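You operate a simulated robot arm through the tools that you are given. There is no shell and no other tool. Be economical: measure what you need, move in short steps, check, and stop when the job is done.

You are at the controls of a simulated two-armed robot. One attempt, no reset.

JOB
Bring the trolley with the green bar up to the sink and soak both greasy steel cups.
Fine: push it to the end of its run and brake it first; stand both cups in the soak basin and watch till the grease is off. The clamps stay aboard. Set down upright: steel cup with red collar, steel cup with purple collar.
Where things are to end (x, y in the base frame): steel cup with red collar within 0.06 m of [0.38, 1.14]; steel cup with purple collar within 0.06 m of [0.23, 1.08].

Only the result counts: the job must be done as asked and must still hold three seconds after the hand-in. Knocking over, shifting, dropping, spilling or breaking anything else fails it.

ROBOT AND FRAMES
Two 7-joint arms with two-finger parallel grippers on one trunk, on a base that drives. Base frame: it is fixed to the floor where the robot stands at the start and does not move with it; the origin is under the middle of the robot, x ahead of it, y to its left, z up. Units: m, rad, N and s.
The left shoulder is at the start at [0.06, 0.143, 0.991], the right one opposite. With the tool pointing down near the work surface each hand reaches from about 0.32 to 0.74 m from the robot's upright axis, wherever it stands, measured 20 degrees to its own side. Places, roughly: soak basin [0.3, 1.1, 0.8]; trolley with green bar [0.8, 0.2, 0.2]; trolley with green bar lever [0.7, -0.1, 0.7]; trolley with green bar top [0.8, 0.2, 0.8]. Payload 1.57 kg a hand.
The tool frame of a hand sits at the grasp point between the pads (the TCP): z along the fingers, y along the line on which they close. The tips reach 0.03 m beyond it. Largest opening 0.11 m; finger width 0.024, thickness 0.012; the body of the gripper, 0.048 by 0.112 m, starts 0.078 m behind the TCP.
Orientation is that of the tool frame in the base frame, as [roll, pitch, yaw] about the fixed x, y, z axes, in that order (R = Rz(yaw) Ry(pitch) Rx(roll)). With the fingers straight down and closing along the base's y, the tool's x points along the base's -x, its y along +y and its z along -z.

CONTROLS
- The arms move only by the tool step_arm. It takes "left_commands", "right_commands" or both (then of equal length, played together; a hand with none holds still); each is one flat list of numbers, 7 for each row, row after row: the turn, a rotation vector about the base's x, y, z in rad, then the shift along the base's x, y, z in m, then the closure, from 0 (fully open) to 1 (shut). In form: [ax, ay, az, tx, ty, tz, claw, ax, ay, az, tx, ty, tz, claw, ...]. A call has 1 to 10 rows; each row shifts and turns the commanded pose from where the row before left it. Each row takes 0.2 s and may step no farther than 0.05 m and 0.15 rad from the row before; otherwise, or with a gripper value out of range, the whole call is refused. Where a pose cannot be reached the arm comes as near as it can. A force on the tool above 70 N (or 10 N above the force at the start of the call, whichever is more), or a blocked arm, ends the call early, and 0.2 s more pass. Each finger travels about 0.045 m/s and halts on what it meets, pressing with about 28 N; the grip force reading is that of the motor and also rises with nothing between the fingers. The clock runs only during rows and for 0.2 s after the last one: add rows that do not move to give the fingers time. The reply holds the time, the measured pose of the TCP, the force on the tool along the base axes, the opening and the grip force, in the units named above and with some noise, with the torque about the TCP (base axes, N m) and any sound that the robot's microphone picked up, and new pictures: "pictures" is both (left out), scene, wrist or none (wrist: the cameras of the hands that moved).
- Cameras (640 x 400 px; columns grow to the right, rows downward): "scene" is now at [0.0496, 0.0086, 1.6021]; the picture's right is [0.12, -0.99, 0.00], its down [-0.72, -0.08, -0.68] and it looks along [0.68, 0.08, -0.73] (base axes); focal length 279 px, centre (320, 200). "left" rides on the left gripper at [0.07, -0.016, -0.141] in its tool frame; the picture's right is [0.23, 0.97, 0.00], its down [-0.86, 0.20, -0.48] and it looks along [-0.47, 0.11, 0.88] (tool axes); focal length 222 px, centre (320, 200). "right" rides on the right gripper at [0.07, 0.016, -0.141] in its tool frame; the picture's right is [-0.23, 0.97, 0.00], its down [-0.86, -0.20, -0.48] and it looks along [-0.47, -0.11, 0.88] (tool axes); focal length 222 px, centre (320, 200). There is no depth. A picture from a camera that has moved, and an enlarged one, comes with that camera's place and axes in the base frame and with its lens.
- move_column(by): slides the trunk up (or, below 0, down) by that many m; the arms and the scene camera ride with it, the base frame stays. It gives what a move gives, with no picture.
- base_move(legs): drives the robot by 1 to 6 legs, each [ahead, left, turn to the left] in m, m and rad, along the robot's own axes; the way and the turn of a leg run together, so that a leg with both is an arc; at most 1.5 m and 3.142 rad a leg. The arms and the cameras ride along, it lands a little off, and it stops where it bumps. It gives what a move gives, and a new picture of the scene camera.
- turn_head(pan, tilt): turns the head with the scene camera to pan (to the left, within 1.501 rad either way) and tilt (down, from -0.506 to 1.204), counted from straight ahead of the robot. It gives what a move gives, and a new picture of the scene camera.
- enlarge(camera, box): a new picture of the part [left, top, right, bottom] of that camera's present view, enlarged. The clock stands still meanwhile.
- sign_off(): hands the job in; it is judged then, once.

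Go step by step. Nothing tells you exact positions but the pictures and the camera data: compare them with the known pose of the tool, close in by small moves and look again before you grip or let go. The budget is 120 turns and 260 pictures, counting those below and the enlarged ones. Unless the task says otherwise, let go and move clear before handing in, and close with one line.

The tools are called after ">>>" as a command line: name --argument value ..., lists and objects as JSON in quotes. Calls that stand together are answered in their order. step_arm: Moves the arms, as the interface text tells. Its arguments: {"type":"object","properties":{"left_commands":{"type":"array"},"right_commands":{"type":"array"},"pictures":{"type":"string","enum":["both","scene","wrist","none"]}},"required":[]} The other tools are called the same way: move_column (by) slides the trunk up or down; base_move (legs) drives the base; turn_head (pan, tilt) turns the head that bears the scene camera; enlarge (camera, box) takes an enlarged picture of a part of a camera's view; sign_off () hands the job in.

At the start:

```text
time: 0.0
left_tool_pos: [0.5058, 0.2719, 1.1618]
left_orientation: [-3.141, 0.002, -3.14]
left_wrist_force: [-0.3, -0.8, 0.3]
left_torque: [0.0, 0.01, 0.01]
left_gripper_width: 0.11
left_grip_force: 0.0
right_tool_pos: [0.5451, -0.1927, 1.1074]
right_orientation: [3.14, 0.0, 3.14]
right_wrist_force: [1.0, 0.5, 0.4]
right_torque: [-0.01, -0.03, 0.0]
right_gripper_width: 0.11
right_grip_force: 0.0
trunk travel left (down, up): [-0.59, 0.0]
robot x, y, heading: [0.0044, 0.0005, -0.0]
head pan, tilt: [0.117, 0.817]
```

scene: 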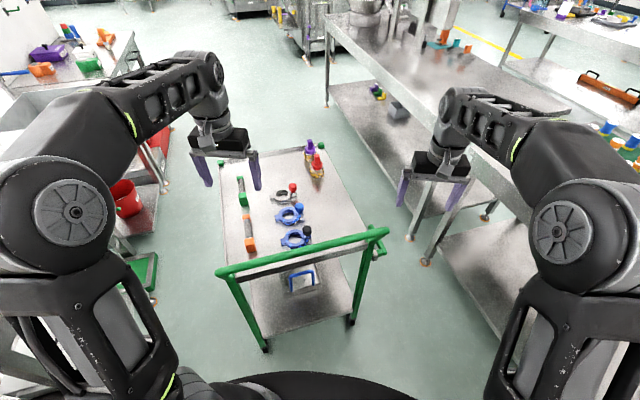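
right: 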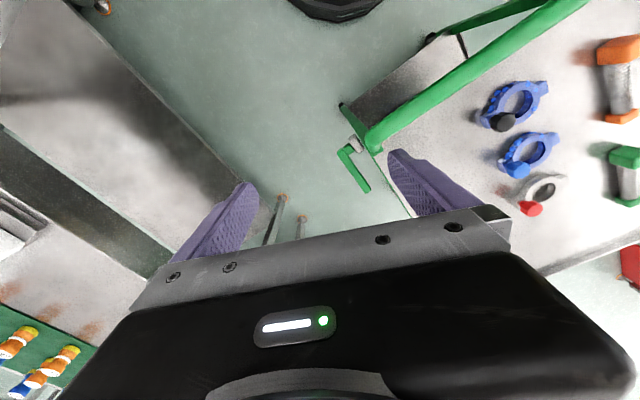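
left: 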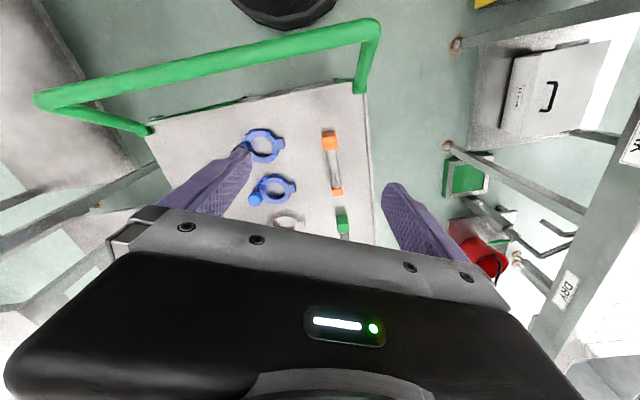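

I see the green-bar trolley ahead, with the two cups at its far end; the sink should be to the left. I look around first.

>>> turn_head --pan 1.2 --tilt 0.7

>>> turn_head --pan 0.6 --tilt 0.6

>>> turn_head --pan 0.117 --tilt 0.817

>>> enlarge --camera "scene" --box '[200, 130, 400, 360]'

>>> enlarge --camera "right" --box '[260, 0, 640, 260]'

```text
time: 1.3
left_tool_pos: [0.5069, 0.2711, 1.1634]
left_orientation: [3.141, 0.002, 3.141]
left_wrist_force: [-0.3, 0.0, 0.2]
left_torque: [0.01, 0.03, -0.01]
left_gripper_width: 0.1102
left_grip_force: 0.1
right_tool_pos: [0.5451, -0.1939, 1.1072]
right_orientation: [-3.141, 0.0, 3.141]
right_wrist_force: [-0.7, -0.4, 1.3]
right_torque: [0.01, -0.01, -0.02]
right_gripper_width: 0.1102
right_grip_force: 0.0
trunk travel left (down, up): [-0.59, 0.0]
robot x, y, heading: [0.003, -0.0037, 0.002]
head pan, tilt: [1.201, 0.7]
camera scene: at [0.0011, 0.0785, 1.6118], right [0.93, -0.36, 0.0], down [-0.23, -0.6, -0.76], along [0.28, 0.71, -0.64], focal length 279 px, centre (320, 200)
```

scene: 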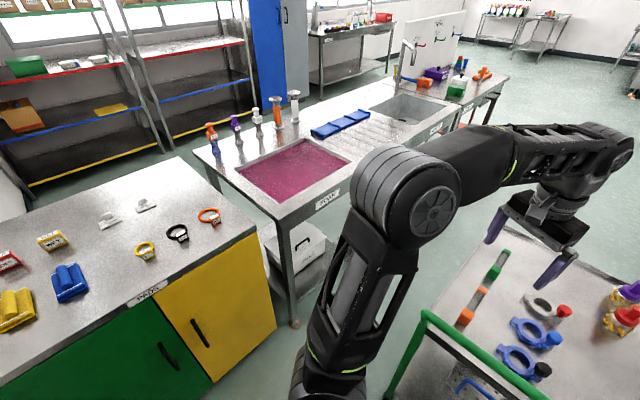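

```text
time: 2.3
left_tool_pos: [0.5052, 0.2716, 1.1624]
left_orientation: [-3.141, 0.002, -3.142]
left_wrist_force: [0.2, 1.2, 0.0]
left_torque: [0.0, -0.01, 0.03]
left_gripper_width: 0.11
left_grip_force: 0.0
right_tool_pos: [0.5453, -0.1936, 1.1062]
right_orientation: [-3.14, -0.001, -3.141]
right_wrist_force: [-0.2, -0.3, 0.2]
right_torque: [0.02, -0.02, 0.01]
right_gripper_width: 0.1102
right_grip_force: 0.1
trunk travel left (down, up): [-0.59, 0.0]
robot x, y, heading: [-0.0015, 0.0009, 0.002]
head pan, tilt: [0.6, 0.6]
camera scene: at [0.0432, 0.0493, 1.6204], right [0.57, -0.82, 0.0], down [-0.47, -0.32, -0.82], along [0.68, 0.47, -0.57], focal length 279 px, centre (320, 200)
```

scene: 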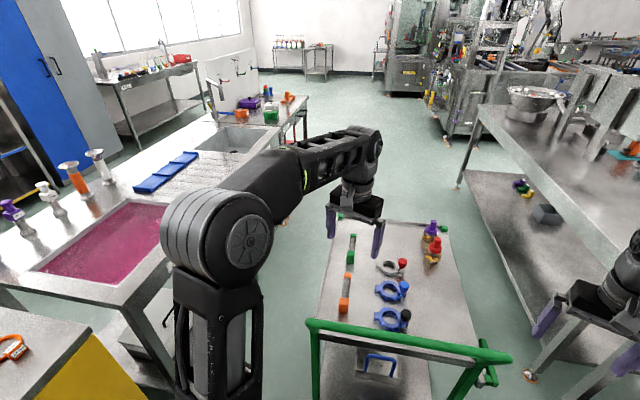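

```text
time: 3.2
left_tool_pos: [0.5068, 0.2707, 1.163]
left_orientation: [3.142, 0.002, -3.141]
left_wrist_force: [0.1, 0.5, 0.6]
left_torque: [0.01, 0.02, 0.01]
left_gripper_width: 0.1097
left_grip_force: 0.2
right_tool_pos: [0.545, -0.1946, 1.1084]
right_orientation: [3.141, 0.001, -3.141]
right_wrist_force: [0.4, -0.3, 0.5]
right_torque: [0.0, -0.01, 0.02]
right_gripper_width: 0.1099
right_grip_force: 0.1
trunk travel left (down, up): [-0.59, 0.0]
robot x, y, heading: [-0.0008, -0.0003, -0.001]
head pan, tilt: [0.117, 0.817]
camera scene: at [0.0496, 0.0087, 1.6021], right [0.12, -0.99, 0.0], down [-0.72, -0.09, -0.68], along [0.68, 0.08, -0.73], focal length 279 px, centre (320, 200)
```

scene: 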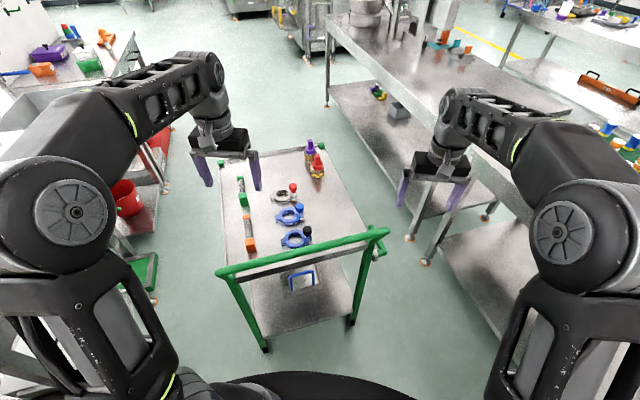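

```text
1.74 times, centred on (300, 245) of scene
camera zoom: at [0.0496, 0.0087, 1.6021], right [0.12, -0.99, 0.0], down [-0.72, -0.09, -0.68], along [0.68, 0.08, -0.73], focal length 485 px, centre (355, 122)
```

zoom: 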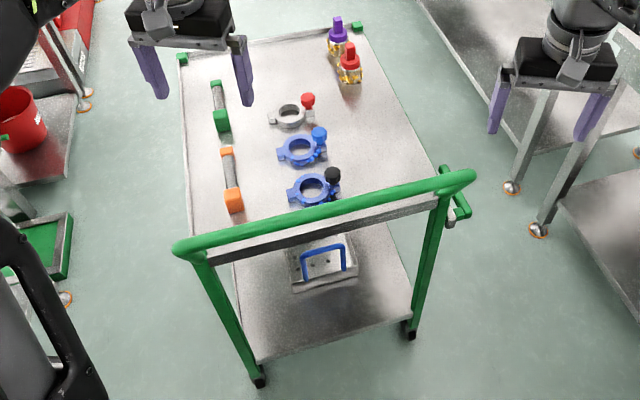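

```text
1.54 times, centred on (450, 130) of right
camera zoom: at [0.4759, -0.1772, 1.2487], right [0.23, 0.97, 0.0], down [0.86, -0.2, 0.48], along [0.47, -0.11, -0.88], focal length 342 px, centre (120, 308)
```

zoom: 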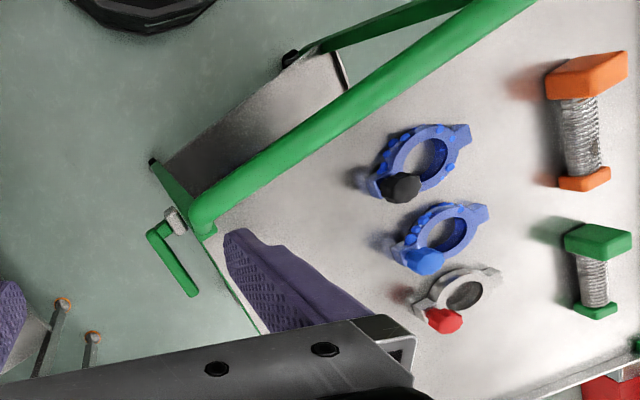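

The trolley is turned about 22° to the left, parallel to the sink bench, with its bar toward me and the lever on its right corner. I look for the end of its run and at the cups and lever.

>>> turn_head --pan 0.35 --tilt 0.6

>>> enlarge --camera "scene" --box '[320, 100, 480, 200]'

>>> enlarge --camera "scene" --box '[160, 60, 480, 260]'

```text
time: 4.0
left_tool_pos: [0.5053, 0.2705, 1.1614]
left_orientation: [3.14, 0.001, -3.141]
left_wrist_force: [-0.5, -1.0, -0.4]
left_torque: [-0.01, 0.03, -0.02]
left_gripper_width: 0.11
left_grip_force: 0.0
right_tool_pos: [0.5456, -0.1934, 1.1094]
right_orientation: [3.14, 0.002, 3.141]
right_wrist_force: [0.0, -0.1, 0.0]
right_torque: [0.03, 0.0, 0.01]
right_gripper_width: 0.1097
right_grip_force: 0.0
trunk travel left (down, up): [-0.59, 0.0]
robot x, y, heading: [-0.001, 0.0011, 0.005]
head pan, tilt: [0.351, 0.6]
camera scene: at [0.0533, 0.0296, 1.6203], right [0.34, -0.94, 0.0], down [-0.53, -0.19, -0.82], along [0.77, 0.28, -0.57], focal length 279 px, centre (320, 200)
```

scene: 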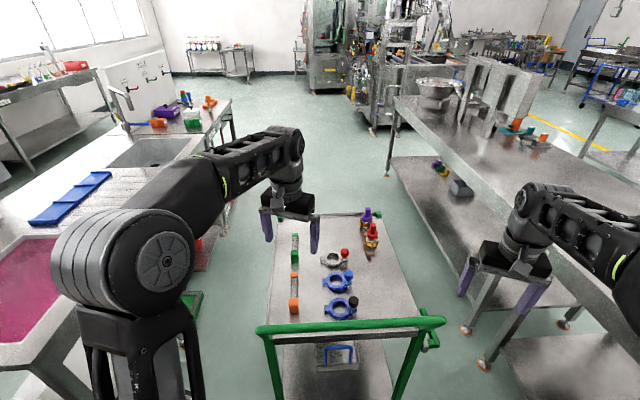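

```text
4.00 times, centred on (400, 150) of scene
camera zoom: at [0.0533, 0.0296, 1.6203], right [0.34, -0.94, 0.0], down [-0.53, -0.19, -0.82], along [0.77, 0.28, -0.57], focal length 1115 px, centre (0, 400)
```

zoom: 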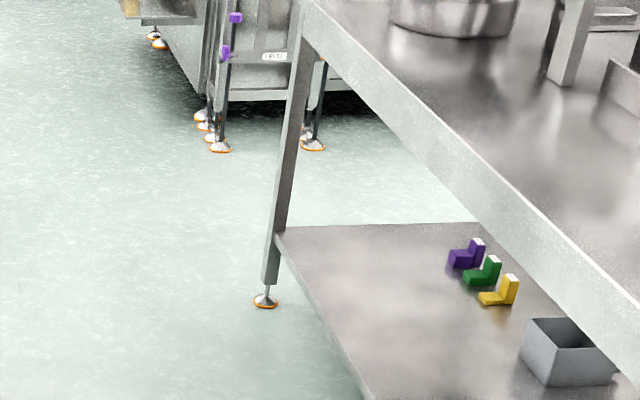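

```text
2.00 times, centred on (320, 160) of scene
camera zoom: at [0.0533, 0.0296, 1.6203], right [0.34, -0.94, 0.0], down [-0.53, -0.19, -0.82], along [0.77, 0.28, -0.57], focal length 558 px, centre (320, 280)
```

zoom: 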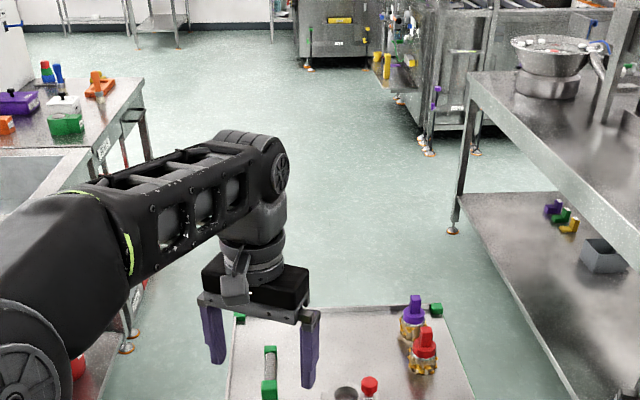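

No stop is visible, so the trolley will have to be pushed until it halts. I square the base up behind the bar (centre about (0.475, 0.094, 0.93), heading 0.40).

>>> base_move --legs '[[0, -0.106, 0], [0, 0, 0.395]]'

>>> turn_head --pan 0.0 --tilt 0.85

>>> step_arm --left_commands '[0, 0, 0, 0, 0, 0, 0]' --right_commands '[0, 0, 0, 0, 0, 0, 0]' --pictures "wrist"

```text
time: 6.3
left_tool_pos: [0.3658, 0.3376, 1.1623]
left_orientation: [-3.141, 0.002, -2.756]
left_wrist_force: [-0.9, 0.1, 0.5]
left_torque: [-0.01, -0.01, 0.03]
left_gripper_width: 0.1101
left_grip_force: 0.0
right_tool_pos: [0.5778, -0.0785, 1.1082]
right_orientation: [3.141, 0.0, -2.754]
right_wrist_force: [-0.1, -0.5, 0.4]
right_torque: [0.0, 0.02, 0.01]
right_gripper_width: 0.1099
right_grip_force: 0.1
trunk travel left (down, up): [-0.59, 0.0]
robot x, y, heading: [0.0007, -0.1051, 0.389]
head pan, tilt: [0.351, 0.6]
camera scene: at [0.0376, -0.0575, 1.6204], right [0.67, -0.74, 0.0], down [-0.42, -0.38, -0.82], along [0.61, 0.56, -0.57], focal length 279 px, centre (320, 200)
```

scene: 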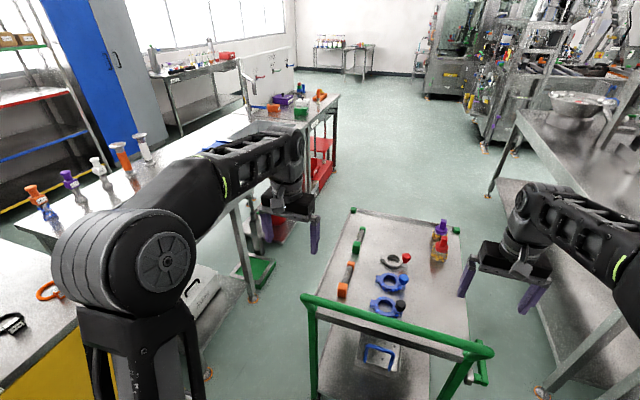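

```text
time: 7.2
left_tool_pos: [0.3663, 0.3363, 1.162]
left_orientation: [3.141, 0.001, -2.754]
left_wrist_force: [0.2, -0.2, 0.6]
left_torque: [-0.01, -0.01, 0.03]
left_gripper_width: 0.11
left_grip_force: 0.1
right_tool_pos: [0.5788, -0.0802, 1.1081]
right_orientation: [3.14, -0.001, -2.755]
right_wrist_force: [0.4, 0.2, 0.5]
right_torque: [-0.04, 0.02, 0.03]
right_gripper_width: 0.11
right_grip_force: 0.1
trunk travel left (down, up): [-0.59, 0.0]
robot x, y, heading: [-0.0028, -0.1067, 0.386]
head pan, tilt: [0.0, 0.85]
camera scene: at [0.0448, -0.0877, 1.5995], right [0.38, -0.93, 0.0], down [-0.69, -0.28, -0.66], along [0.61, 0.25, -0.75], focal length 279 px, centre (320, 200)
```

scene: 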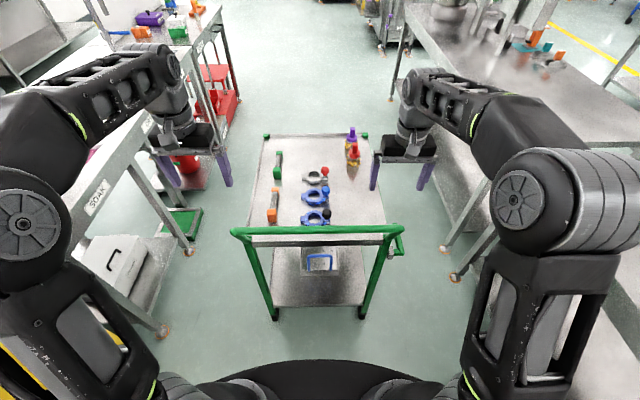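

```text
time: 7.6
left_tool_pos: [0.3657, 0.3369, 1.1616]
left_orientation: [-3.14, 0.001, -2.753]
left_wrist_force: [0.6, 0.1, 0.3]
left_torque: [0.01, 0.0, 0.05]
left_gripper_width: 0.1099
left_grip_force: 0.0
right_tool_pos: [0.5782, -0.0788, 1.1076]
right_orientation: [-3.141, 0.0, -2.755]
right_wrist_force: [0.1, -0.1, 0.1]
right_torque: [0.01, 0.0, -0.01]
right_gripper_width: 0.1101
right_grip_force: 0.1
trunk travel left (down, up): [-0.59, 0.0]
robot x, y, heading: [0.0004, -0.1059, 0.389]
head pan, tilt: [0.0, 0.85]
camera right: at [0.5077, -0.0899, 1.2487], right [-0.16, 0.99, 0.0], down [0.87, 0.14, 0.48], along [0.47, 0.08, -0.88], focal length 222 px, centre (320, 200)
camera left: at [0.3082, 0.2958, 1.3029], right [-0.58, 0.82, 0.0], down [0.72, 0.51, 0.48], along [0.39, 0.28, -0.88], focal length 222 px, centre (320, 200)
```

right: 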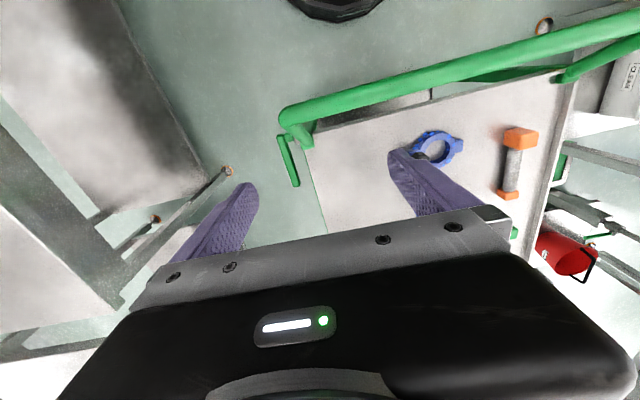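
left: 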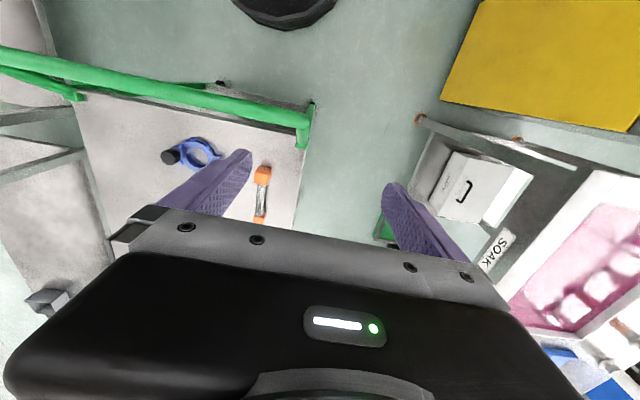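

The base is square to the bar. I turn both hands by 90° so they close across the bar, and move them above their grip points.

>>> step_arm --left_commands '[0, 0, -0.15, 0.0052, -0.0103, 0, 0, 0, 0, -0.15, 0.0052, -0.0103, 0, 0, 0, 0, -0.15, 0.0052, -0.0103, 0, 0, 0, 0, -0.15, 0.0052, -0.0103, 0, 0, 0, 0, -0.15, 0.0052, -0.0103, 0, 0, 0, 0, -0.15, 0.0052, -0.0103, 0, 0, 0, 0, -0.15, 0.0052, -0.0103, 0, 0, 0, 0, -0.15, 0.0052, -0.0103, 0, 0, 0, 0, -0.15, 0.0052, -0.0103, 0, 0, 0, 0, -0.15, 0.0052, -0.0103, 0, 0]' --right_commands '[0, 0, 0.15, -0.0041, 0.0039, 0, 0, 0, 0, 0.15, -0.0041, 0.0039, 0, 0, 0, 0, 0.15, -0.0041, 0.0039, 0, 0, 0, 0, 0.15, -0.0041, 0.0039, 0, 0, 0, 0, 0.15, -0.0041, 0.0039, 0, 0, 0, 0, 0.15, -0.0041, 0.0039, 0, 0, 0, 0, 0.15, -0.0041, 0.0039, 0, 0, 0, 0, 0.15, -0.0041, 0.0039, 0, 0, 0, 0, 0.15, -0.0041, 0.0039, 0, 0, 0, 0, 0.15, -0.0041, 0.0039, 0, 0]'

```text
time: 9.8
left_tool_pos: [0.4181, 0.2336, 1.1613]
left_orientation: [-3.141, 0.002, 2.028]
left_wrist_force: [-0.4, -0.1, 0.1]
left_torque: [0.0, 0.01, 0.01]
left_gripper_width: 0.1099
left_grip_force: 0.0
right_tool_pos: [0.5377, -0.0408, 1.1082]
right_orientation: [-3.141, 0.001, -1.254]
right_wrist_force: [-0.3, -0.3, -0.6]
right_torque: [0.02, 0.05, -0.02]
right_gripper_width: 0.1101
right_grip_force: 0.1
trunk travel left (down, up): [-0.59, 0.0]
robot x, y, heading: [0.0023, -0.1038, 0.384]
head pan, tilt: [0.0, 0.85]
camera scene: at [0.0451, -0.0881, 1.5995], right [0.38, -0.93, 0.0], down [-0.7, -0.28, -0.66], along [0.61, 0.25, -0.75], focal length 279 px, centre (320, 200)
camera right: at [0.5442, -0.1112, 1.2485], right [-1.0, -0.09, 0.0], down [-0.08, 0.87, 0.48], along [-0.04, 0.48, -0.88], focal length 222 px, centre (320, 200)
camera left: at [0.3737, 0.2896, 1.3023], right [0.77, 0.63, 0.0], down [0.56, -0.68, 0.48], along [0.3, -0.37, -0.88], focal length 222 px, centre (320, 200)
```

scene: 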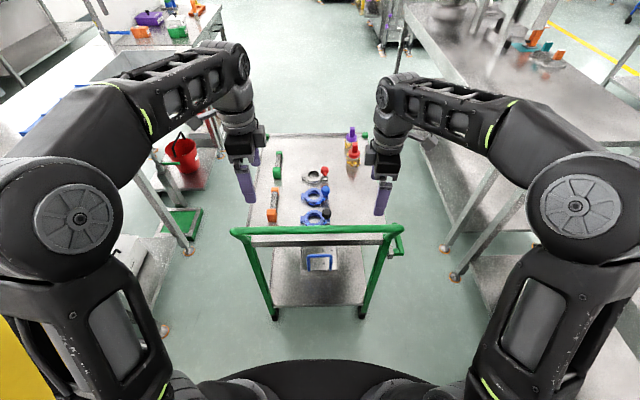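
right: 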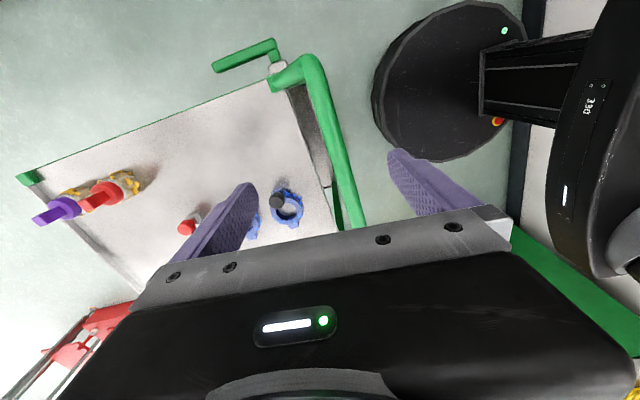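
left: 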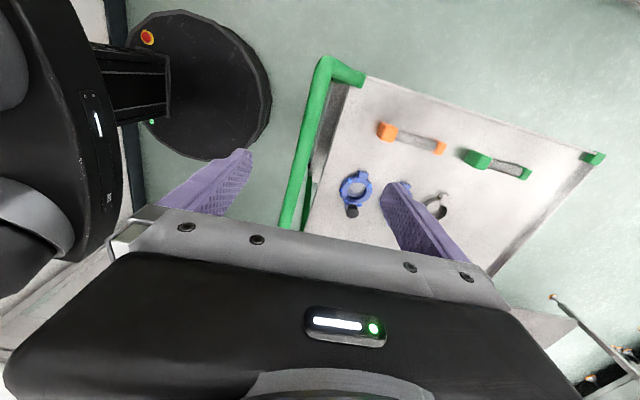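

Both hands straddle the bar; I finish the turn and lower them.

>>> step_arm --left_commands '[0, 0, -0.07, 0, 0, -0.045, 0, 0, 0, 0, 0, 0, -0.045, 0, 0, 0, 0, 0, 0, -0.045, 0, 0, 0, 0, 0, 0, -0.045, 0, 0, 0, 0, 0, 0, -0.03, 0]' --right_commands '[0, 0, 0.07, 0, 0, -0.04, 0, 0, 0, 0, 0, 0, -0.04, 0, 0, 0, 0, 0, 0, -0.04, 0, 0, 0, 0, 0, 0, -0.03, 0, 0, 0, 0, 0, 0, -0.01, 0]'

```text
time: 11.0
left_tool_pos: [0.4196, 0.2334, 0.9513]
left_orientation: [3.14, 0.002, 1.96]
left_wrist_force: [-0.1, -0.1, 0.1]
left_torque: [-0.02, 0.02, 0.01]
left_gripper_width: 0.1101
left_grip_force: 0.0
right_tool_pos: [0.5375, -0.0403, 0.9477]
right_orientation: [3.141, 0.001, -1.186]
right_wrist_force: [-0.6, 0.1, 0.3]
right_torque: [0.03, -0.01, 0.02]
right_gripper_width: 0.11
right_grip_force: 0.0
trunk travel left (down, up): [-0.59, 0.0]
robot x, y, heading: [-0.002, -0.1043, 0.385]
head pan, tilt: [0.0, 0.85]
camera scene: at [0.0453, -0.0876, 1.5995], right [0.38, -0.93, 0.0], down [-0.7, -0.28, -0.66], along [0.61, 0.25, -0.75], focal length 279 px, centre (320, 200)
camera right: at [0.5492, -0.1101, 1.0879], right [-0.99, -0.16, 0.0], down [-0.14, 0.87, 0.48], along [-0.08, 0.47, -0.88], focal length 222 px, centre (320, 200)
camera left: at [0.3793, 0.2925, 1.0931], right [0.82, 0.58, 0.0], down [0.51, -0.72, 0.48], along [0.28, -0.39, -0.88], focal length 222 px, centre (320, 200)
```

scene: 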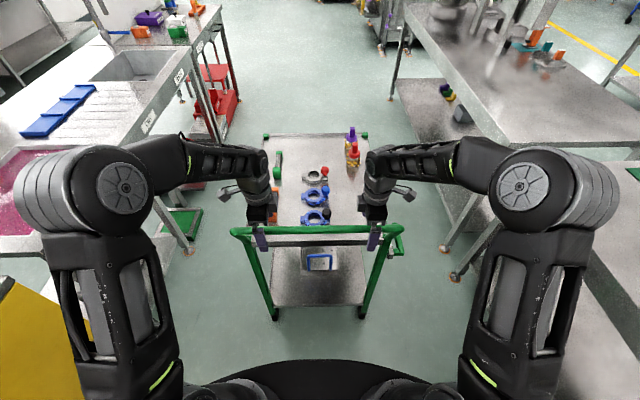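
right: 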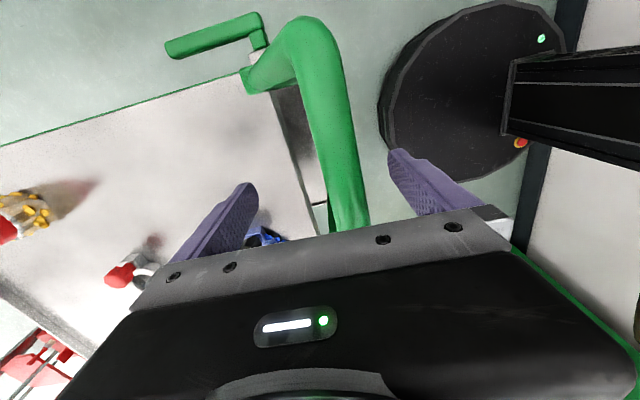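
left: 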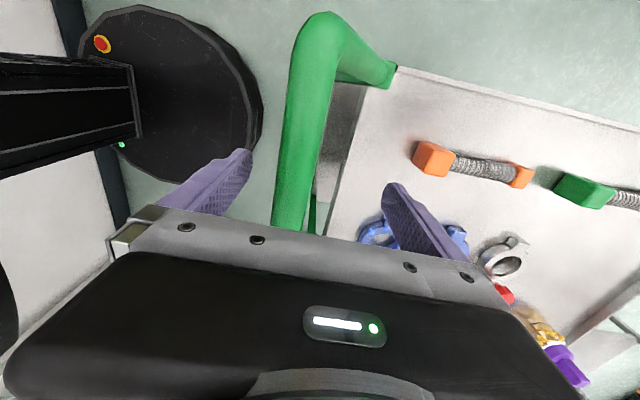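

The bar is about 1 cm nearer to me than the hand centres; I shift, lower slightly and close.

>>> step_arm --left_commands '[0, 0, 0, -0.01, -0.004, -0.022, 0, 0, 0, 0, 0, 0, 0, 0.4, 0, 0, 0, 0, 0, 0, 1, 0, 0, 0, 0, 0, 0, 1, 0, 0, 0, 0, 0, 0, 1, 0, 0, 0, 0, 0, 0, 1]' --right_commands '[0, 0, 0, -0.011, -0.005, -0.019, 0, 0, 0, 0, 0, 0, 0, 0.4, 0, 0, 0, 0, 0, 0, 1, 0, 0, 0, 0, 0, 0, 1, 0, 0, 0, 0, 0, 0, 1, 0, 0, 0, 0, 0, 0, 1]'

```text
time: 12.4
left_tool_pos: [0.4087, 0.2309, 0.9305]
left_orientation: [-3.139, 0.003, 1.961]
left_wrist_force: [-5.7, -2.1, 1.2]
left_torque: [0.13, -0.12, 0.19]
left_gripper_width: 0.0245
left_grip_force: 11.3
right_tool_pos: [0.5273, -0.0445, 0.9294]
right_orientation: [-3.14, 0.0, -1.185]
right_wrist_force: [4.0, 2.6, -2.1]
right_torque: [-0.04, 0.12, 0.17]
right_gripper_width: 0.0245
right_grip_force: 11.4
trunk travel left (down, up): [-0.59, 0.0]
robot x, y, heading: [0.0034, -0.1042, 0.388]
head pan, tilt: [0.0, 0.85]
camera scene: at [0.0455, -0.0877, 1.5995], right [0.38, -0.93, 0.0], down [-0.7, -0.28, -0.66], along [0.61, 0.25, -0.75], focal length 279 px, centre (320, 200)
camera right: at [0.5395, -0.115, 1.0699], right [-0.99, -0.16, 0.0], down [-0.14, 0.87, 0.48], along [-0.07, 0.47, -0.88], focal length 222 px, centre (320, 200)
camera left: at [0.3684, 0.2888, 1.0714], right [0.81, 0.58, 0.0], down [0.51, -0.71, 0.48], along [0.28, -0.39, -0.88], focal length 222 px, centre (320, 200)
```

scene: 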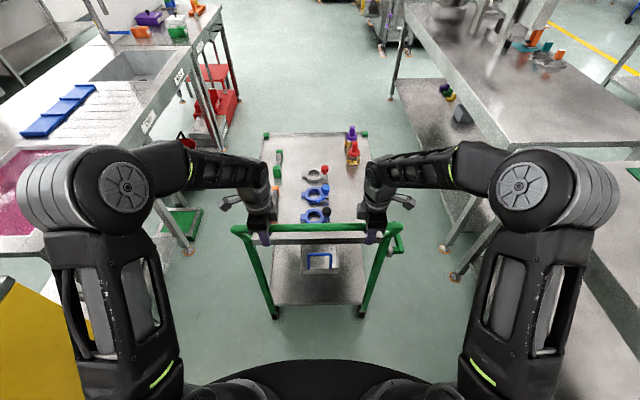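
right: 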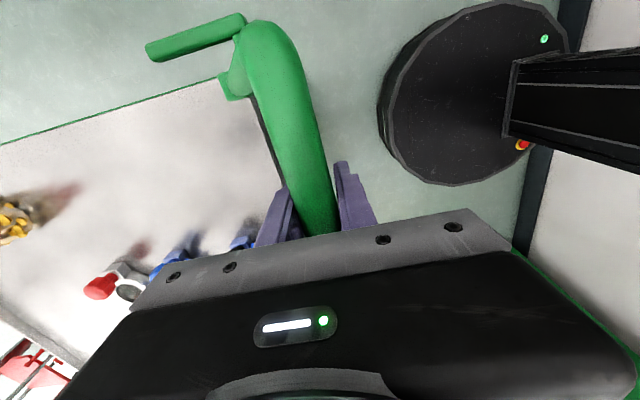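
left: 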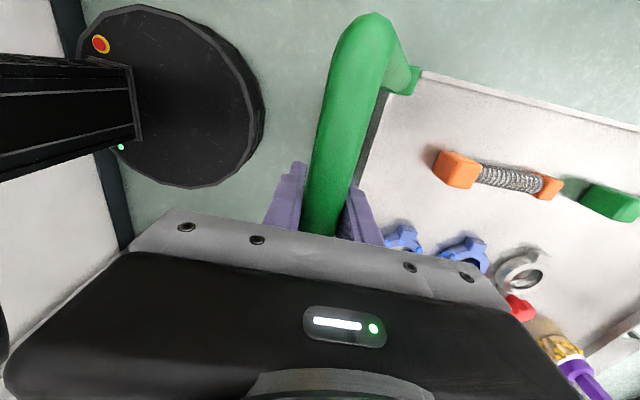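

Both grips hold the bar. I drive ahead a little to check that the trolley rolls.

>>> base_move --legs '[[0.05, 0, 0]]'

```text
time: 13.3
left_tool_pos: [0.4537, 0.2504, 0.9299]
left_orientation: [-3.14, 0.0, 1.964]
left_wrist_force: [-11.1, -2.2, 4.3]
left_torque: [0.45, 0.18, 0.91]
left_gripper_width: 0.0238
left_grip_force: 36.0
right_tool_pos: [0.572, -0.0248, 0.9296]
right_orientation: [3.141, 0.0, -1.184]
right_wrist_force: [9.1, 6.1, 1.4]
right_torque: [-0.76, 0.3, 0.9]
right_gripper_width: 0.0241
right_grip_force: 36.1
trunk travel left (down, up): [-0.59, 0.0]
robot x, y, heading: [0.0453, -0.0861, 0.39]
head pan, tilt: [0.0, 0.85]
camera scene: at [0.0894, -0.069, 1.5995], right [0.38, -0.93, 0.0], down [-0.69, -0.28, -0.66], along [0.61, 0.25, -0.75], focal length 279 px, centre (320, 200)
```

scene: 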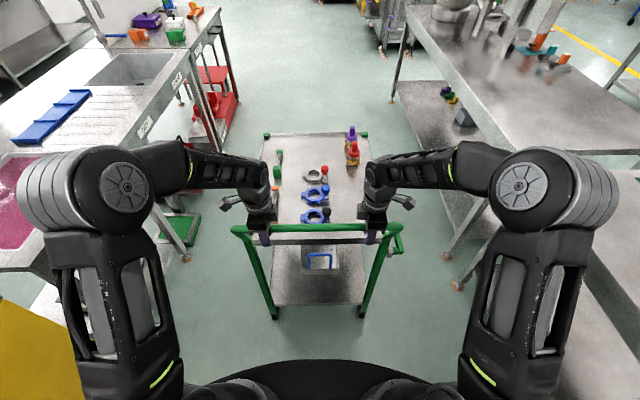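

It rolls with us. I continue in short legs.

>>> base_move --legs '[[0.1, 0, 0.01]]'

>>> base_move --legs '[[0.1, 0, 0]]'

```text
time: 14.4
left_tool_pos: [0.5439, 0.2894, 0.9311]
left_orientation: [3.139, -0.001, 1.97]
left_wrist_force: [26.9, -2.3, -18.8]
left_torque: [-0.06, 1.02, 0.69]
left_gripper_width: 0.0238
left_grip_force: 35.7
right_tool_pos: [0.664, 0.0137, 0.9277]
right_orientation: [3.135, -0.001, -1.173]
right_wrist_force: [-20.7, -23.1, 27.3]
right_torque: [0.76, -0.5, 0.9]
right_gripper_width: 0.0241
right_grip_force: 35.9
trunk travel left (down, up): [-0.59, 0.0]
robot x, y, heading: [0.1437, -0.0514, 0.396]
head pan, tilt: [0.0, 0.85]
camera scene: at [0.1827, -0.0334, 1.5996], right [0.39, -0.92, 0.0], down [-0.69, -0.29, -0.66], along [0.61, 0.26, -0.75], focal length 279 px, centre (320, 200)
```

scene: 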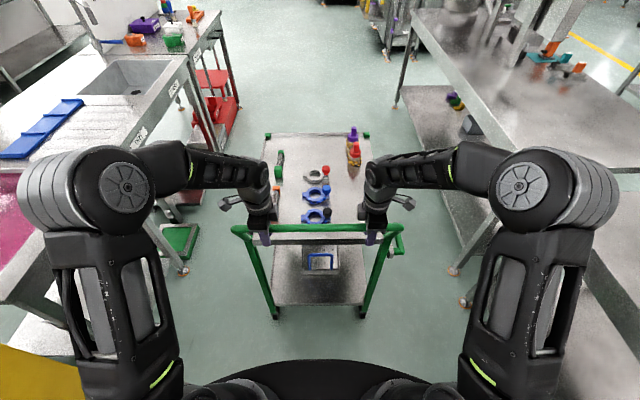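

```text
time: 15.6
left_tool_pos: [0.6351, 0.3272, 0.9303]
left_orientation: [3.141, 0.001, 1.972]
left_wrist_force: [-1.5, -2.6, 11.4]
left_torque: [-0.53, -0.13, 0.77]
left_gripper_width: 0.0236
left_grip_force: 36.0
right_tool_pos: [0.7527, 0.0531, 0.9301]
right_orientation: [3.133, -0.003, -1.172]
right_wrist_force: [0.0, -3.6, 3.7]
right_torque: [0.14, 0.37, 0.87]
right_gripper_width: 0.0236
right_grip_force: 35.1
trunk travel left (down, up): [-0.59, 0.0]
robot x, y, heading: [0.228, -0.0079, 0.398]
head pan, tilt: [0.0, 0.85]
camera scene: at [0.2729, 0.0063, 1.5996], right [0.39, -0.92, 0.0], down [-0.69, -0.29, -0.66], along [0.61, 0.26, -0.75], focal length 279 px, centre (320, 200)
```

scene: 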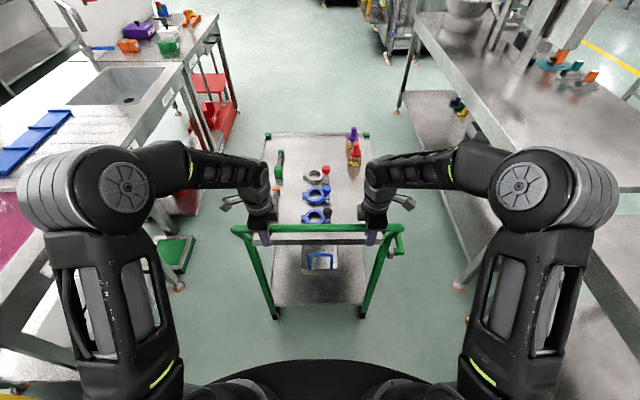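

>>> base_move --legs '[[0.1, 0, 0]]'

>>> base_move --legs '[[0.1, 0, 0]]'

```text
time: 16.8
left_tool_pos: [0.7188, 0.3626, 0.9294]
left_orientation: [-3.131, -0.001, 1.971]
left_wrist_force: [-38.9, -16.8, -7.7]
left_torque: [0.03, -1.55, 0.69]
left_gripper_width: 0.0238
left_grip_force: 36.0
right_tool_pos: [0.8377, 0.0906, 0.9279]
right_orientation: [3.124, -0.006, -1.171]
right_wrist_force: [-40.0, -12.1, -11.0]
right_torque: [1.13, -1.12, 0.53]
right_gripper_width: 0.0239
right_grip_force: 35.7
trunk travel left (down, up): [-0.59, 0.0]
robot x, y, heading: [0.3227, 0.0279, 0.395]
head pan, tilt: [0.0, 0.85]
camera scene: at [0.3583, 0.0436, 1.5994], right [0.39, -0.92, 0.0], down [-0.69, -0.29, -0.67], along [0.61, 0.26, -0.75], focal length 279 px, centre (320, 200)
```

scene: 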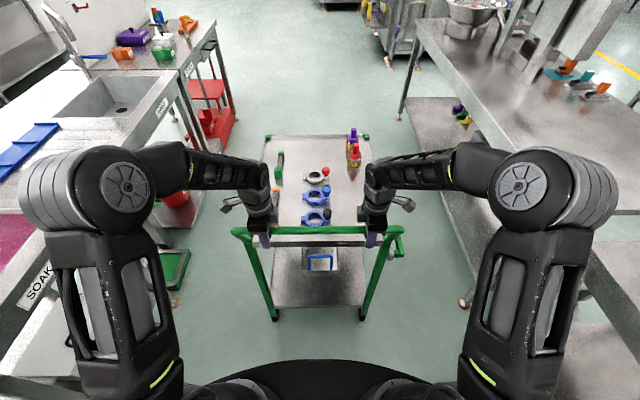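

```text
time: 17.6
left_tool_pos: [0.717, 0.3628, 0.9261]
left_orientation: [-3.073, -0.009, 1.973]
left_wrist_force: [-23.2, -8.8, 27.8]
left_torque: [0.92, -0.36, 0.77]
left_gripper_width: 0.0236
left_grip_force: 36.1
right_tool_pos: [0.8338, 0.0878, 0.9233]
right_orientation: [3.067, -0.016, -1.162]
right_wrist_force: [-19.1, -10.5, 20.5]
right_torque: [-0.12, -0.72, 0.24]
right_gripper_width: 0.024
right_grip_force: 35.9
trunk travel left (down, up): [-0.59, 0.0]
robot x, y, heading: [0.3396, 0.0337, 0.397]
head pan, tilt: [0.0, 0.85]
stopped in leg 1: the force on the tool passed its limit at 80 N (the readings are from after the stop); the commanded pose is now the measured one
camera scene: at [0.3743, 0.0494, 1.6003], right [0.39, -0.92, 0.0], down [-0.69, -0.29, -0.67], along [0.61, 0.26, -0.75], focal length 279 px, centre (320, 200)
```

scene: 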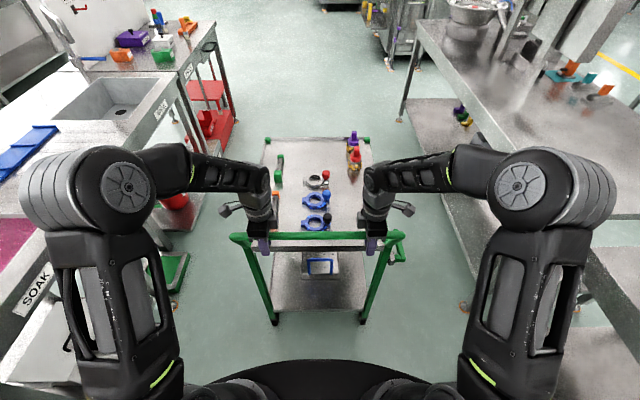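

The trolley has reached the end of its run (about 0.35 m). I press a little more, then release the right hand and look at the lever.

>>> step_arm --left_commands '[0, 0, 0, 0.005, 0.002, 0, 1, 0, 0, 0, 0.005, 0.002, 0, 1, 0, 0, 0, 0, 0, 0, 1]' --right_commands '[0, 0, 0, 0.005, 0.002, 0, 1, 0, 0, 0, 0.005, 0.002, 0, 1, 0, 0, 0, 0, 0, 0, 1]' --pictures "wrist"

>>> enlarge --camera "scene" --box '[350, 210, 430, 290]'

>>> enlarge --camera "right" --box '[80, 0, 400, 200]'

```text
time: 18.4
left_tool_pos: [0.716, 0.3634, 0.9241]
left_orientation: [-3.048, -0.015, 1.97]
left_wrist_force: [-28.5, -10.2, 21.0]
left_torque: [1.03, -0.56, 0.78]
left_gripper_width: 0.0237
left_grip_force: 36.3
right_tool_pos: [0.8335, 0.0882, 0.9208]
right_orientation: [3.04, -0.019, -1.162]
right_wrist_force: [-28.1, -13.7, 23.6]
right_torque: [0.05, -1.06, 0.15]
right_gripper_width: 0.0237
right_grip_force: 35.8
trunk travel left (down, up): [-0.59, 0.0]
robot x, y, heading: [0.339, 0.0385, 0.401]
head pan, tilt: [0.0, 0.85]
stopped in row 3 (left hand): the force on the tool passed its limit at 71 N (the readings are from after the stop); the commanded pose is now the measured one
camera right: at [0.8589, 0.0269, 1.0643], right [-0.98, -0.18, 0.09], down [-0.12, 0.89, 0.44], along [-0.16, 0.42, -0.89], focal length 222 px, centre (320, 200)
camera left: at [0.6871, 0.424, 1.0661], right [0.8, 0.59, -0.09], down [0.56, -0.7, 0.45], along [0.2, -0.41, -0.89], focal length 222 px, centre (320, 200)
```

right: 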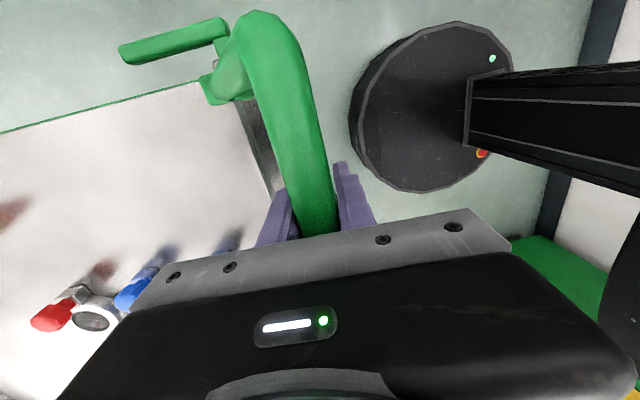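
left: 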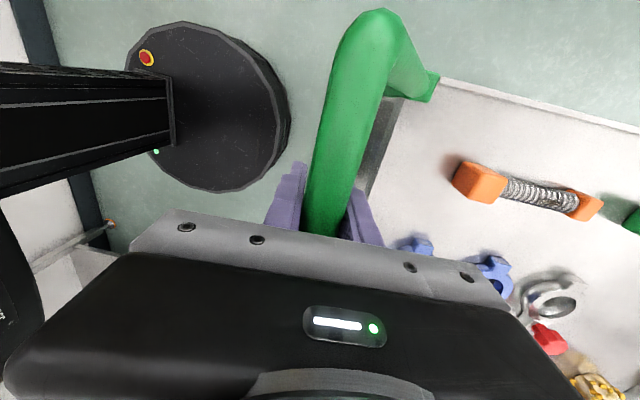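

```text
5.00 times, centred on (390, 250) of scene
camera zoom: at [0.3707, 0.0482, 1.6003], right [0.39, -0.92, 0.0], down [-0.69, -0.29, -0.67], along [0.61, 0.26, -0.75], focal length 1394 px, centre (-30, -50)
```

zoom: 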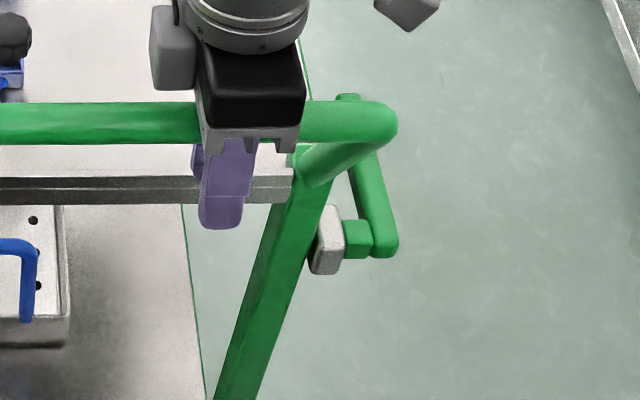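

```text
2.00 times, centred on (240, 100) of right
camera zoom: at [0.8589, 0.0269, 1.0643], right [-0.98, -0.18, 0.09], down [-0.12, 0.89, 0.44], along [-0.16, 0.42, -0.89], focal length 444 px, centre (480, 400)
```

zoom: 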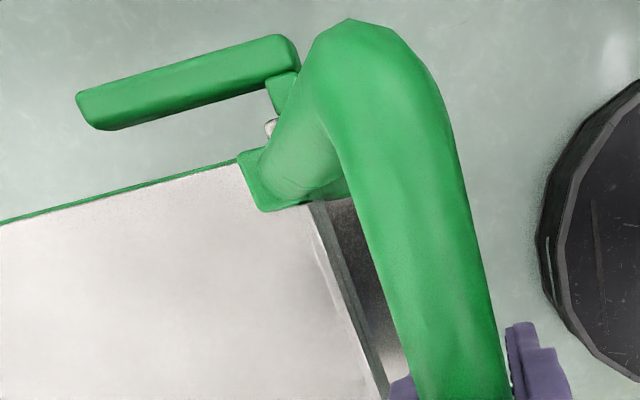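

The lever is a handle on the right rear post: hub near (0.98, -0.03, 0.67), pointing ahead and nearly level to (1.12, 0.02, 0.64). I release both hands, raise them, and turn the right hand back so it can close across the handle.

>>> step_arm --left_commands '[0, 0, 0, 0, 0, 0, 0, 0, 0, 0, 0, 0, 0, 0, 0, 0, 0, 0, 0, 0, 0, 0, 0, 0, 0, 0, 0, 0, 0, 0, 0, 0, 0, 0, 0, 0, 0, 0, 0, 0, 0.05, 0, 0, 0, 0, 0, 0, 0.05, 0, 0, 0, 0, 0, 0, 0.05, 0]' --right_commands '[0, 0, 0, 0, 0, 0, 0, 0, 0, 0, 0, 0, 0, 0, 0, 0, 0, 0, 0, 0, 0, 0, 0, 0, 0, 0, 0, 0, 0, 0, 0, 0, 0, 0, 0, 0, 0, 0, 0, 0, 0.05, 0, 0, 0, 0, 0, 0, 0.05, 0, 0, 0, 0, 0, 0, 0.05, 0]' --pictures "scene"

```text
time: 20.2
left_tool_pos: [0.7259, 0.3686, 1.0688]
left_orientation: [-3.049, -0.012, 1.97]
left_wrist_force: [-0.5, 0.0, 0.3]
left_torque: [0.0, -0.02, -0.01]
left_gripper_width: 0.1098
left_grip_force: 0.1
right_tool_pos: [0.8441, 0.0939, 1.0666]
right_orientation: [3.043, -0.017, -1.162]
right_wrist_force: [0.2, 0.3, -0.2]
right_torque: [0.01, -0.04, 0.02]
right_gripper_width: 0.1099
right_grip_force: 0.0
trunk travel left (down, up): [-0.59, 0.0]
robot x, y, heading: [0.3404, 0.037, 0.399]
head pan, tilt: [0.0, 0.85]
camera scene: at [0.383, 0.0539, 1.5994], right [0.39, -0.92, 0.0], down [-0.69, -0.29, -0.66], along [0.61, 0.26, -0.75], focal length 279 px, centre (320, 200)
```

scene: 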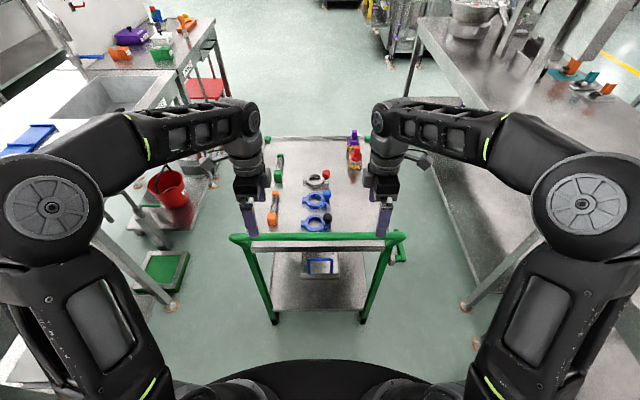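

I straighten both tools, shift the base right and turn the right hand.

>>> base_move --legs '[[0.02, -0.12, 0]]'

>>> step_arm --left_commands '[0.036, -0.085, 0, 0, 0, 0.02, 0, 0, 0, 0, 0, 0, 0, 0, 0, 0, 0, 0, 0, 0, 0, 0, 0, 0, 0, 0, 0, 0, 0, 0, 0, 0, 0, 0, 0, 0, 0, 0, 0, 0, 0, 0, 0, 0, 0, 0, 0, 0, 0, 0, 0, 0, 0, 0, 0, 0, 0, 0, 0, 0, 0, 0, 0, 0, 0, 0, 0, 0, 0, 0]' --right_commands '[0.039, -0.09, 0, 0, 0, 0.02, 0, 0, 0, -0.15, 0, 0, 0, 0, 0, 0, -0.15, 0, 0, 0, 0, 0, 0, -0.15, 0, 0, 0, 0, 0, 0, -0.15, 0, 0, 0, 0, 0, 0, -0.15, 0, 0, 0, 0, 0, 0, -0.15, 0, 0, 0, 0, 0, 0, -0.15, 0, 0, 0, 0, 0, 0, -0.15, 0, 0, 0, 0, 0, 0, -0.15, 0, 0, 0, 0]' --pictures "none"

>>> step_arm --right_commands '[0, 0, -0.12, 0.01, -0.01, 0, 0, 0, 0, -0.11, 0.01, -0.01, 0, 0]' --pictures "both"

```text
time: 21.4
left_tool_pos: [0.7925, 0.266, 1.0669]
left_orientation: [-3.05, -0.012, 1.97]
left_wrist_force: [0.1, -0.2, 0.1]
left_torque: [0.03, 0.01, 0.0]
left_gripper_width: 0.1099
left_grip_force: 0.0
right_tool_pos: [0.9109, -0.0084, 1.0654]
right_orientation: [3.041, -0.017, -1.161]
right_wrist_force: [0.5, 0.1, 0.5]
right_torque: [0.04, 0.05, -0.01]
right_gripper_width: 0.1102
right_grip_force: 0.1
trunk travel left (down, up): [-0.59, 0.0]
robot x, y, heading: [0.4041, -0.0658, 0.403]
head pan, tilt: [0.0, 0.85]
camera scene: at [0.4504, -0.0497, 1.5995], right [0.39, -0.92, 0.0], down [-0.69, -0.29, -0.66], along [0.61, 0.26, -0.75], focal length 279 px, centre (320, 200)
```

scene: 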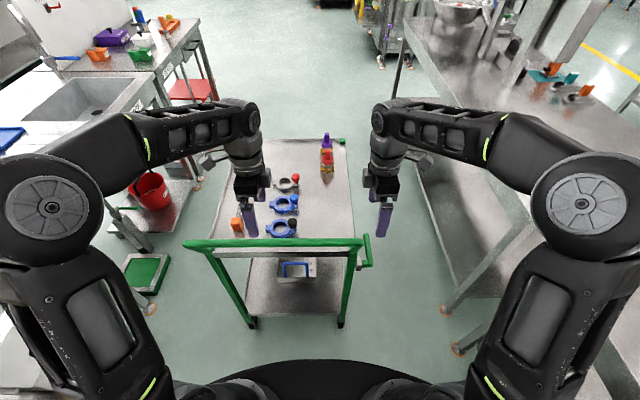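

```text
time: 23.6
left_tool_pos: [0.7911, 0.2659, 1.0876]
left_orientation: [3.14, -0.013, 1.974]
left_wrist_force: [-0.7, -0.5, 0.1]
left_torque: [0.0, 0.0, 0.02]
left_gripper_width: 0.1099
left_grip_force: 0.0
right_tool_pos: [0.9108, -0.0078, 1.0847]
right_orientation: [-3.141, -0.017, -2.515]
right_wrist_force: [-0.9, -0.1, 0.6]
right_torque: [0.04, -0.02, 0.01]
right_gripper_width: 0.1101
right_grip_force: 0.0
trunk travel left (down, up): [-0.59, 0.0]
robot x, y, heading: [0.403, -0.0657, 0.4]
head pan, tilt: [0.0, 0.85]
```

```text
time: 24.2
left_tool_pos: [0.7905, 0.2665, 1.0882]
left_orientation: [3.141, -0.011, 1.973]
left_wrist_force: [-0.2, -0.5, 0.1]
left_torque: [0.0, 0.03, 0.0]
left_gripper_width: 0.1102
left_grip_force: 0.1
right_tool_pos: [0.9293, -0.0281, 1.0858]
right_orientation: [3.139, -0.02, -2.745]
right_wrist_force: [0.4, -0.1, 0.1]
right_torque: [0.03, 0.01, -0.01]
right_gripper_width: 0.11
right_grip_force: 0.0
trunk travel left (down, up): [-0.59, 0.0]
robot x, y, heading: [0.4027, -0.0683, 0.398]
head pan, tilt: [0.0, 0.85]
camera scene: at [0.4496, -0.0482, 1.5995], right [0.39, -0.92, 0.0], down [-0.69, -0.29, -0.66], along [0.61, 0.26, -0.75], focal length 279 px, centre (320, 200)
camera right: at [0.8624, -0.0391, 1.2278], right [-0.17, 0.99, 0.0], down [0.87, 0.15, 0.46], along [0.46, 0.08, -0.89], focal length 222 px, centre (320, 200)
```

scene: 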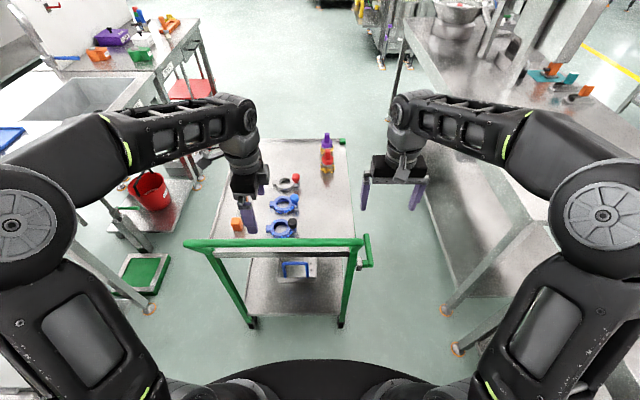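
right: 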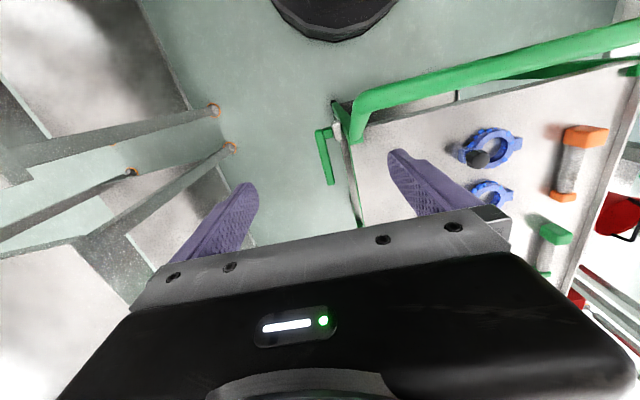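

The new view confirms the lever: hub end (0.975, -0.02), tip (1.11, 0.03), z about 0.65. I move above it and go partly down.

>>> step_arm --right_commands '[0, 0, 0, 0.037, 0.011, 0, 0, 0, 0, 0, 0.037, 0.011, 0, 0, 0, 0, 0, 0.036, 0.011, 0, 0, 0, 0, 0, 0.036, 0.01, 0, 0, 0, 0, 0, 0, 0, -0.05, 0, 0, 0, 0, 0, 0, -0.05, 0, 0, 0, 0, 0, 0, -0.05, 0, 0, 0, 0, 0, 0, -0.05, 0, 0, 0, 0, 0, 0, -0.05, 0]'

```text
time: 26.2
left_tool_pos: [0.7912, 0.2678, 1.0878]
left_orientation: [-3.141, -0.011, 1.972]
left_wrist_force: [0.2, -0.3, -0.3]
left_torque: [0.01, 0.02, 0.01]
left_gripper_width: 0.1098
left_grip_force: 0.1
right_tool_pos: [1.0425, 0.0049, 0.8344]
right_orientation: [3.137, -0.02, -2.744]
right_wrist_force: [0.9, -0.6, 0.5]
right_torque: [0.0, 0.02, -0.01]
right_gripper_width: 0.1098
right_grip_force: 0.0
right hand out of reach, approached as far as the arm can: row 4
trunk travel left (down, up): [-0.59, 0.0]
robot x, y, heading: [0.4071, -0.0667, 0.398]
head pan, tilt: [0.0, 0.85]
camera scene: at [0.4506, -0.0478, 1.5995], right [0.39, -0.92, 0.0], down [-0.69, -0.29, -0.66], along [0.61, 0.26, -0.75], focal length 279 px, centre (320, 200)
camera right: at [0.9744, -0.0054, 0.9768], right [-0.17, 0.99, 0.0], down [0.87, 0.15, 0.46], along [0.46, 0.08, -0.89], focal length 222 px, centre (320, 200)
```

scene: 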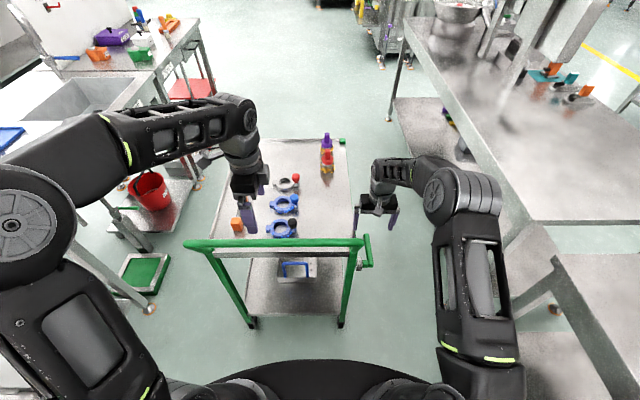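
right: 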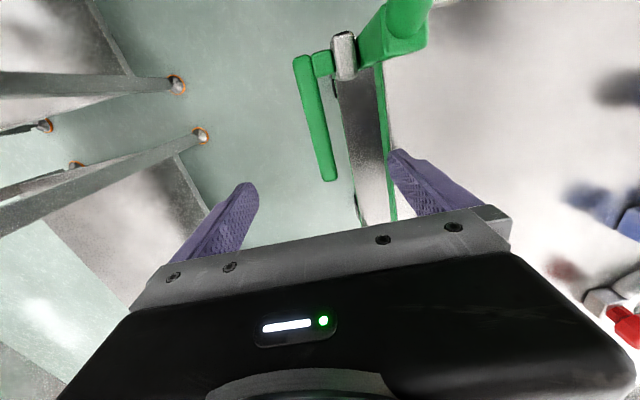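

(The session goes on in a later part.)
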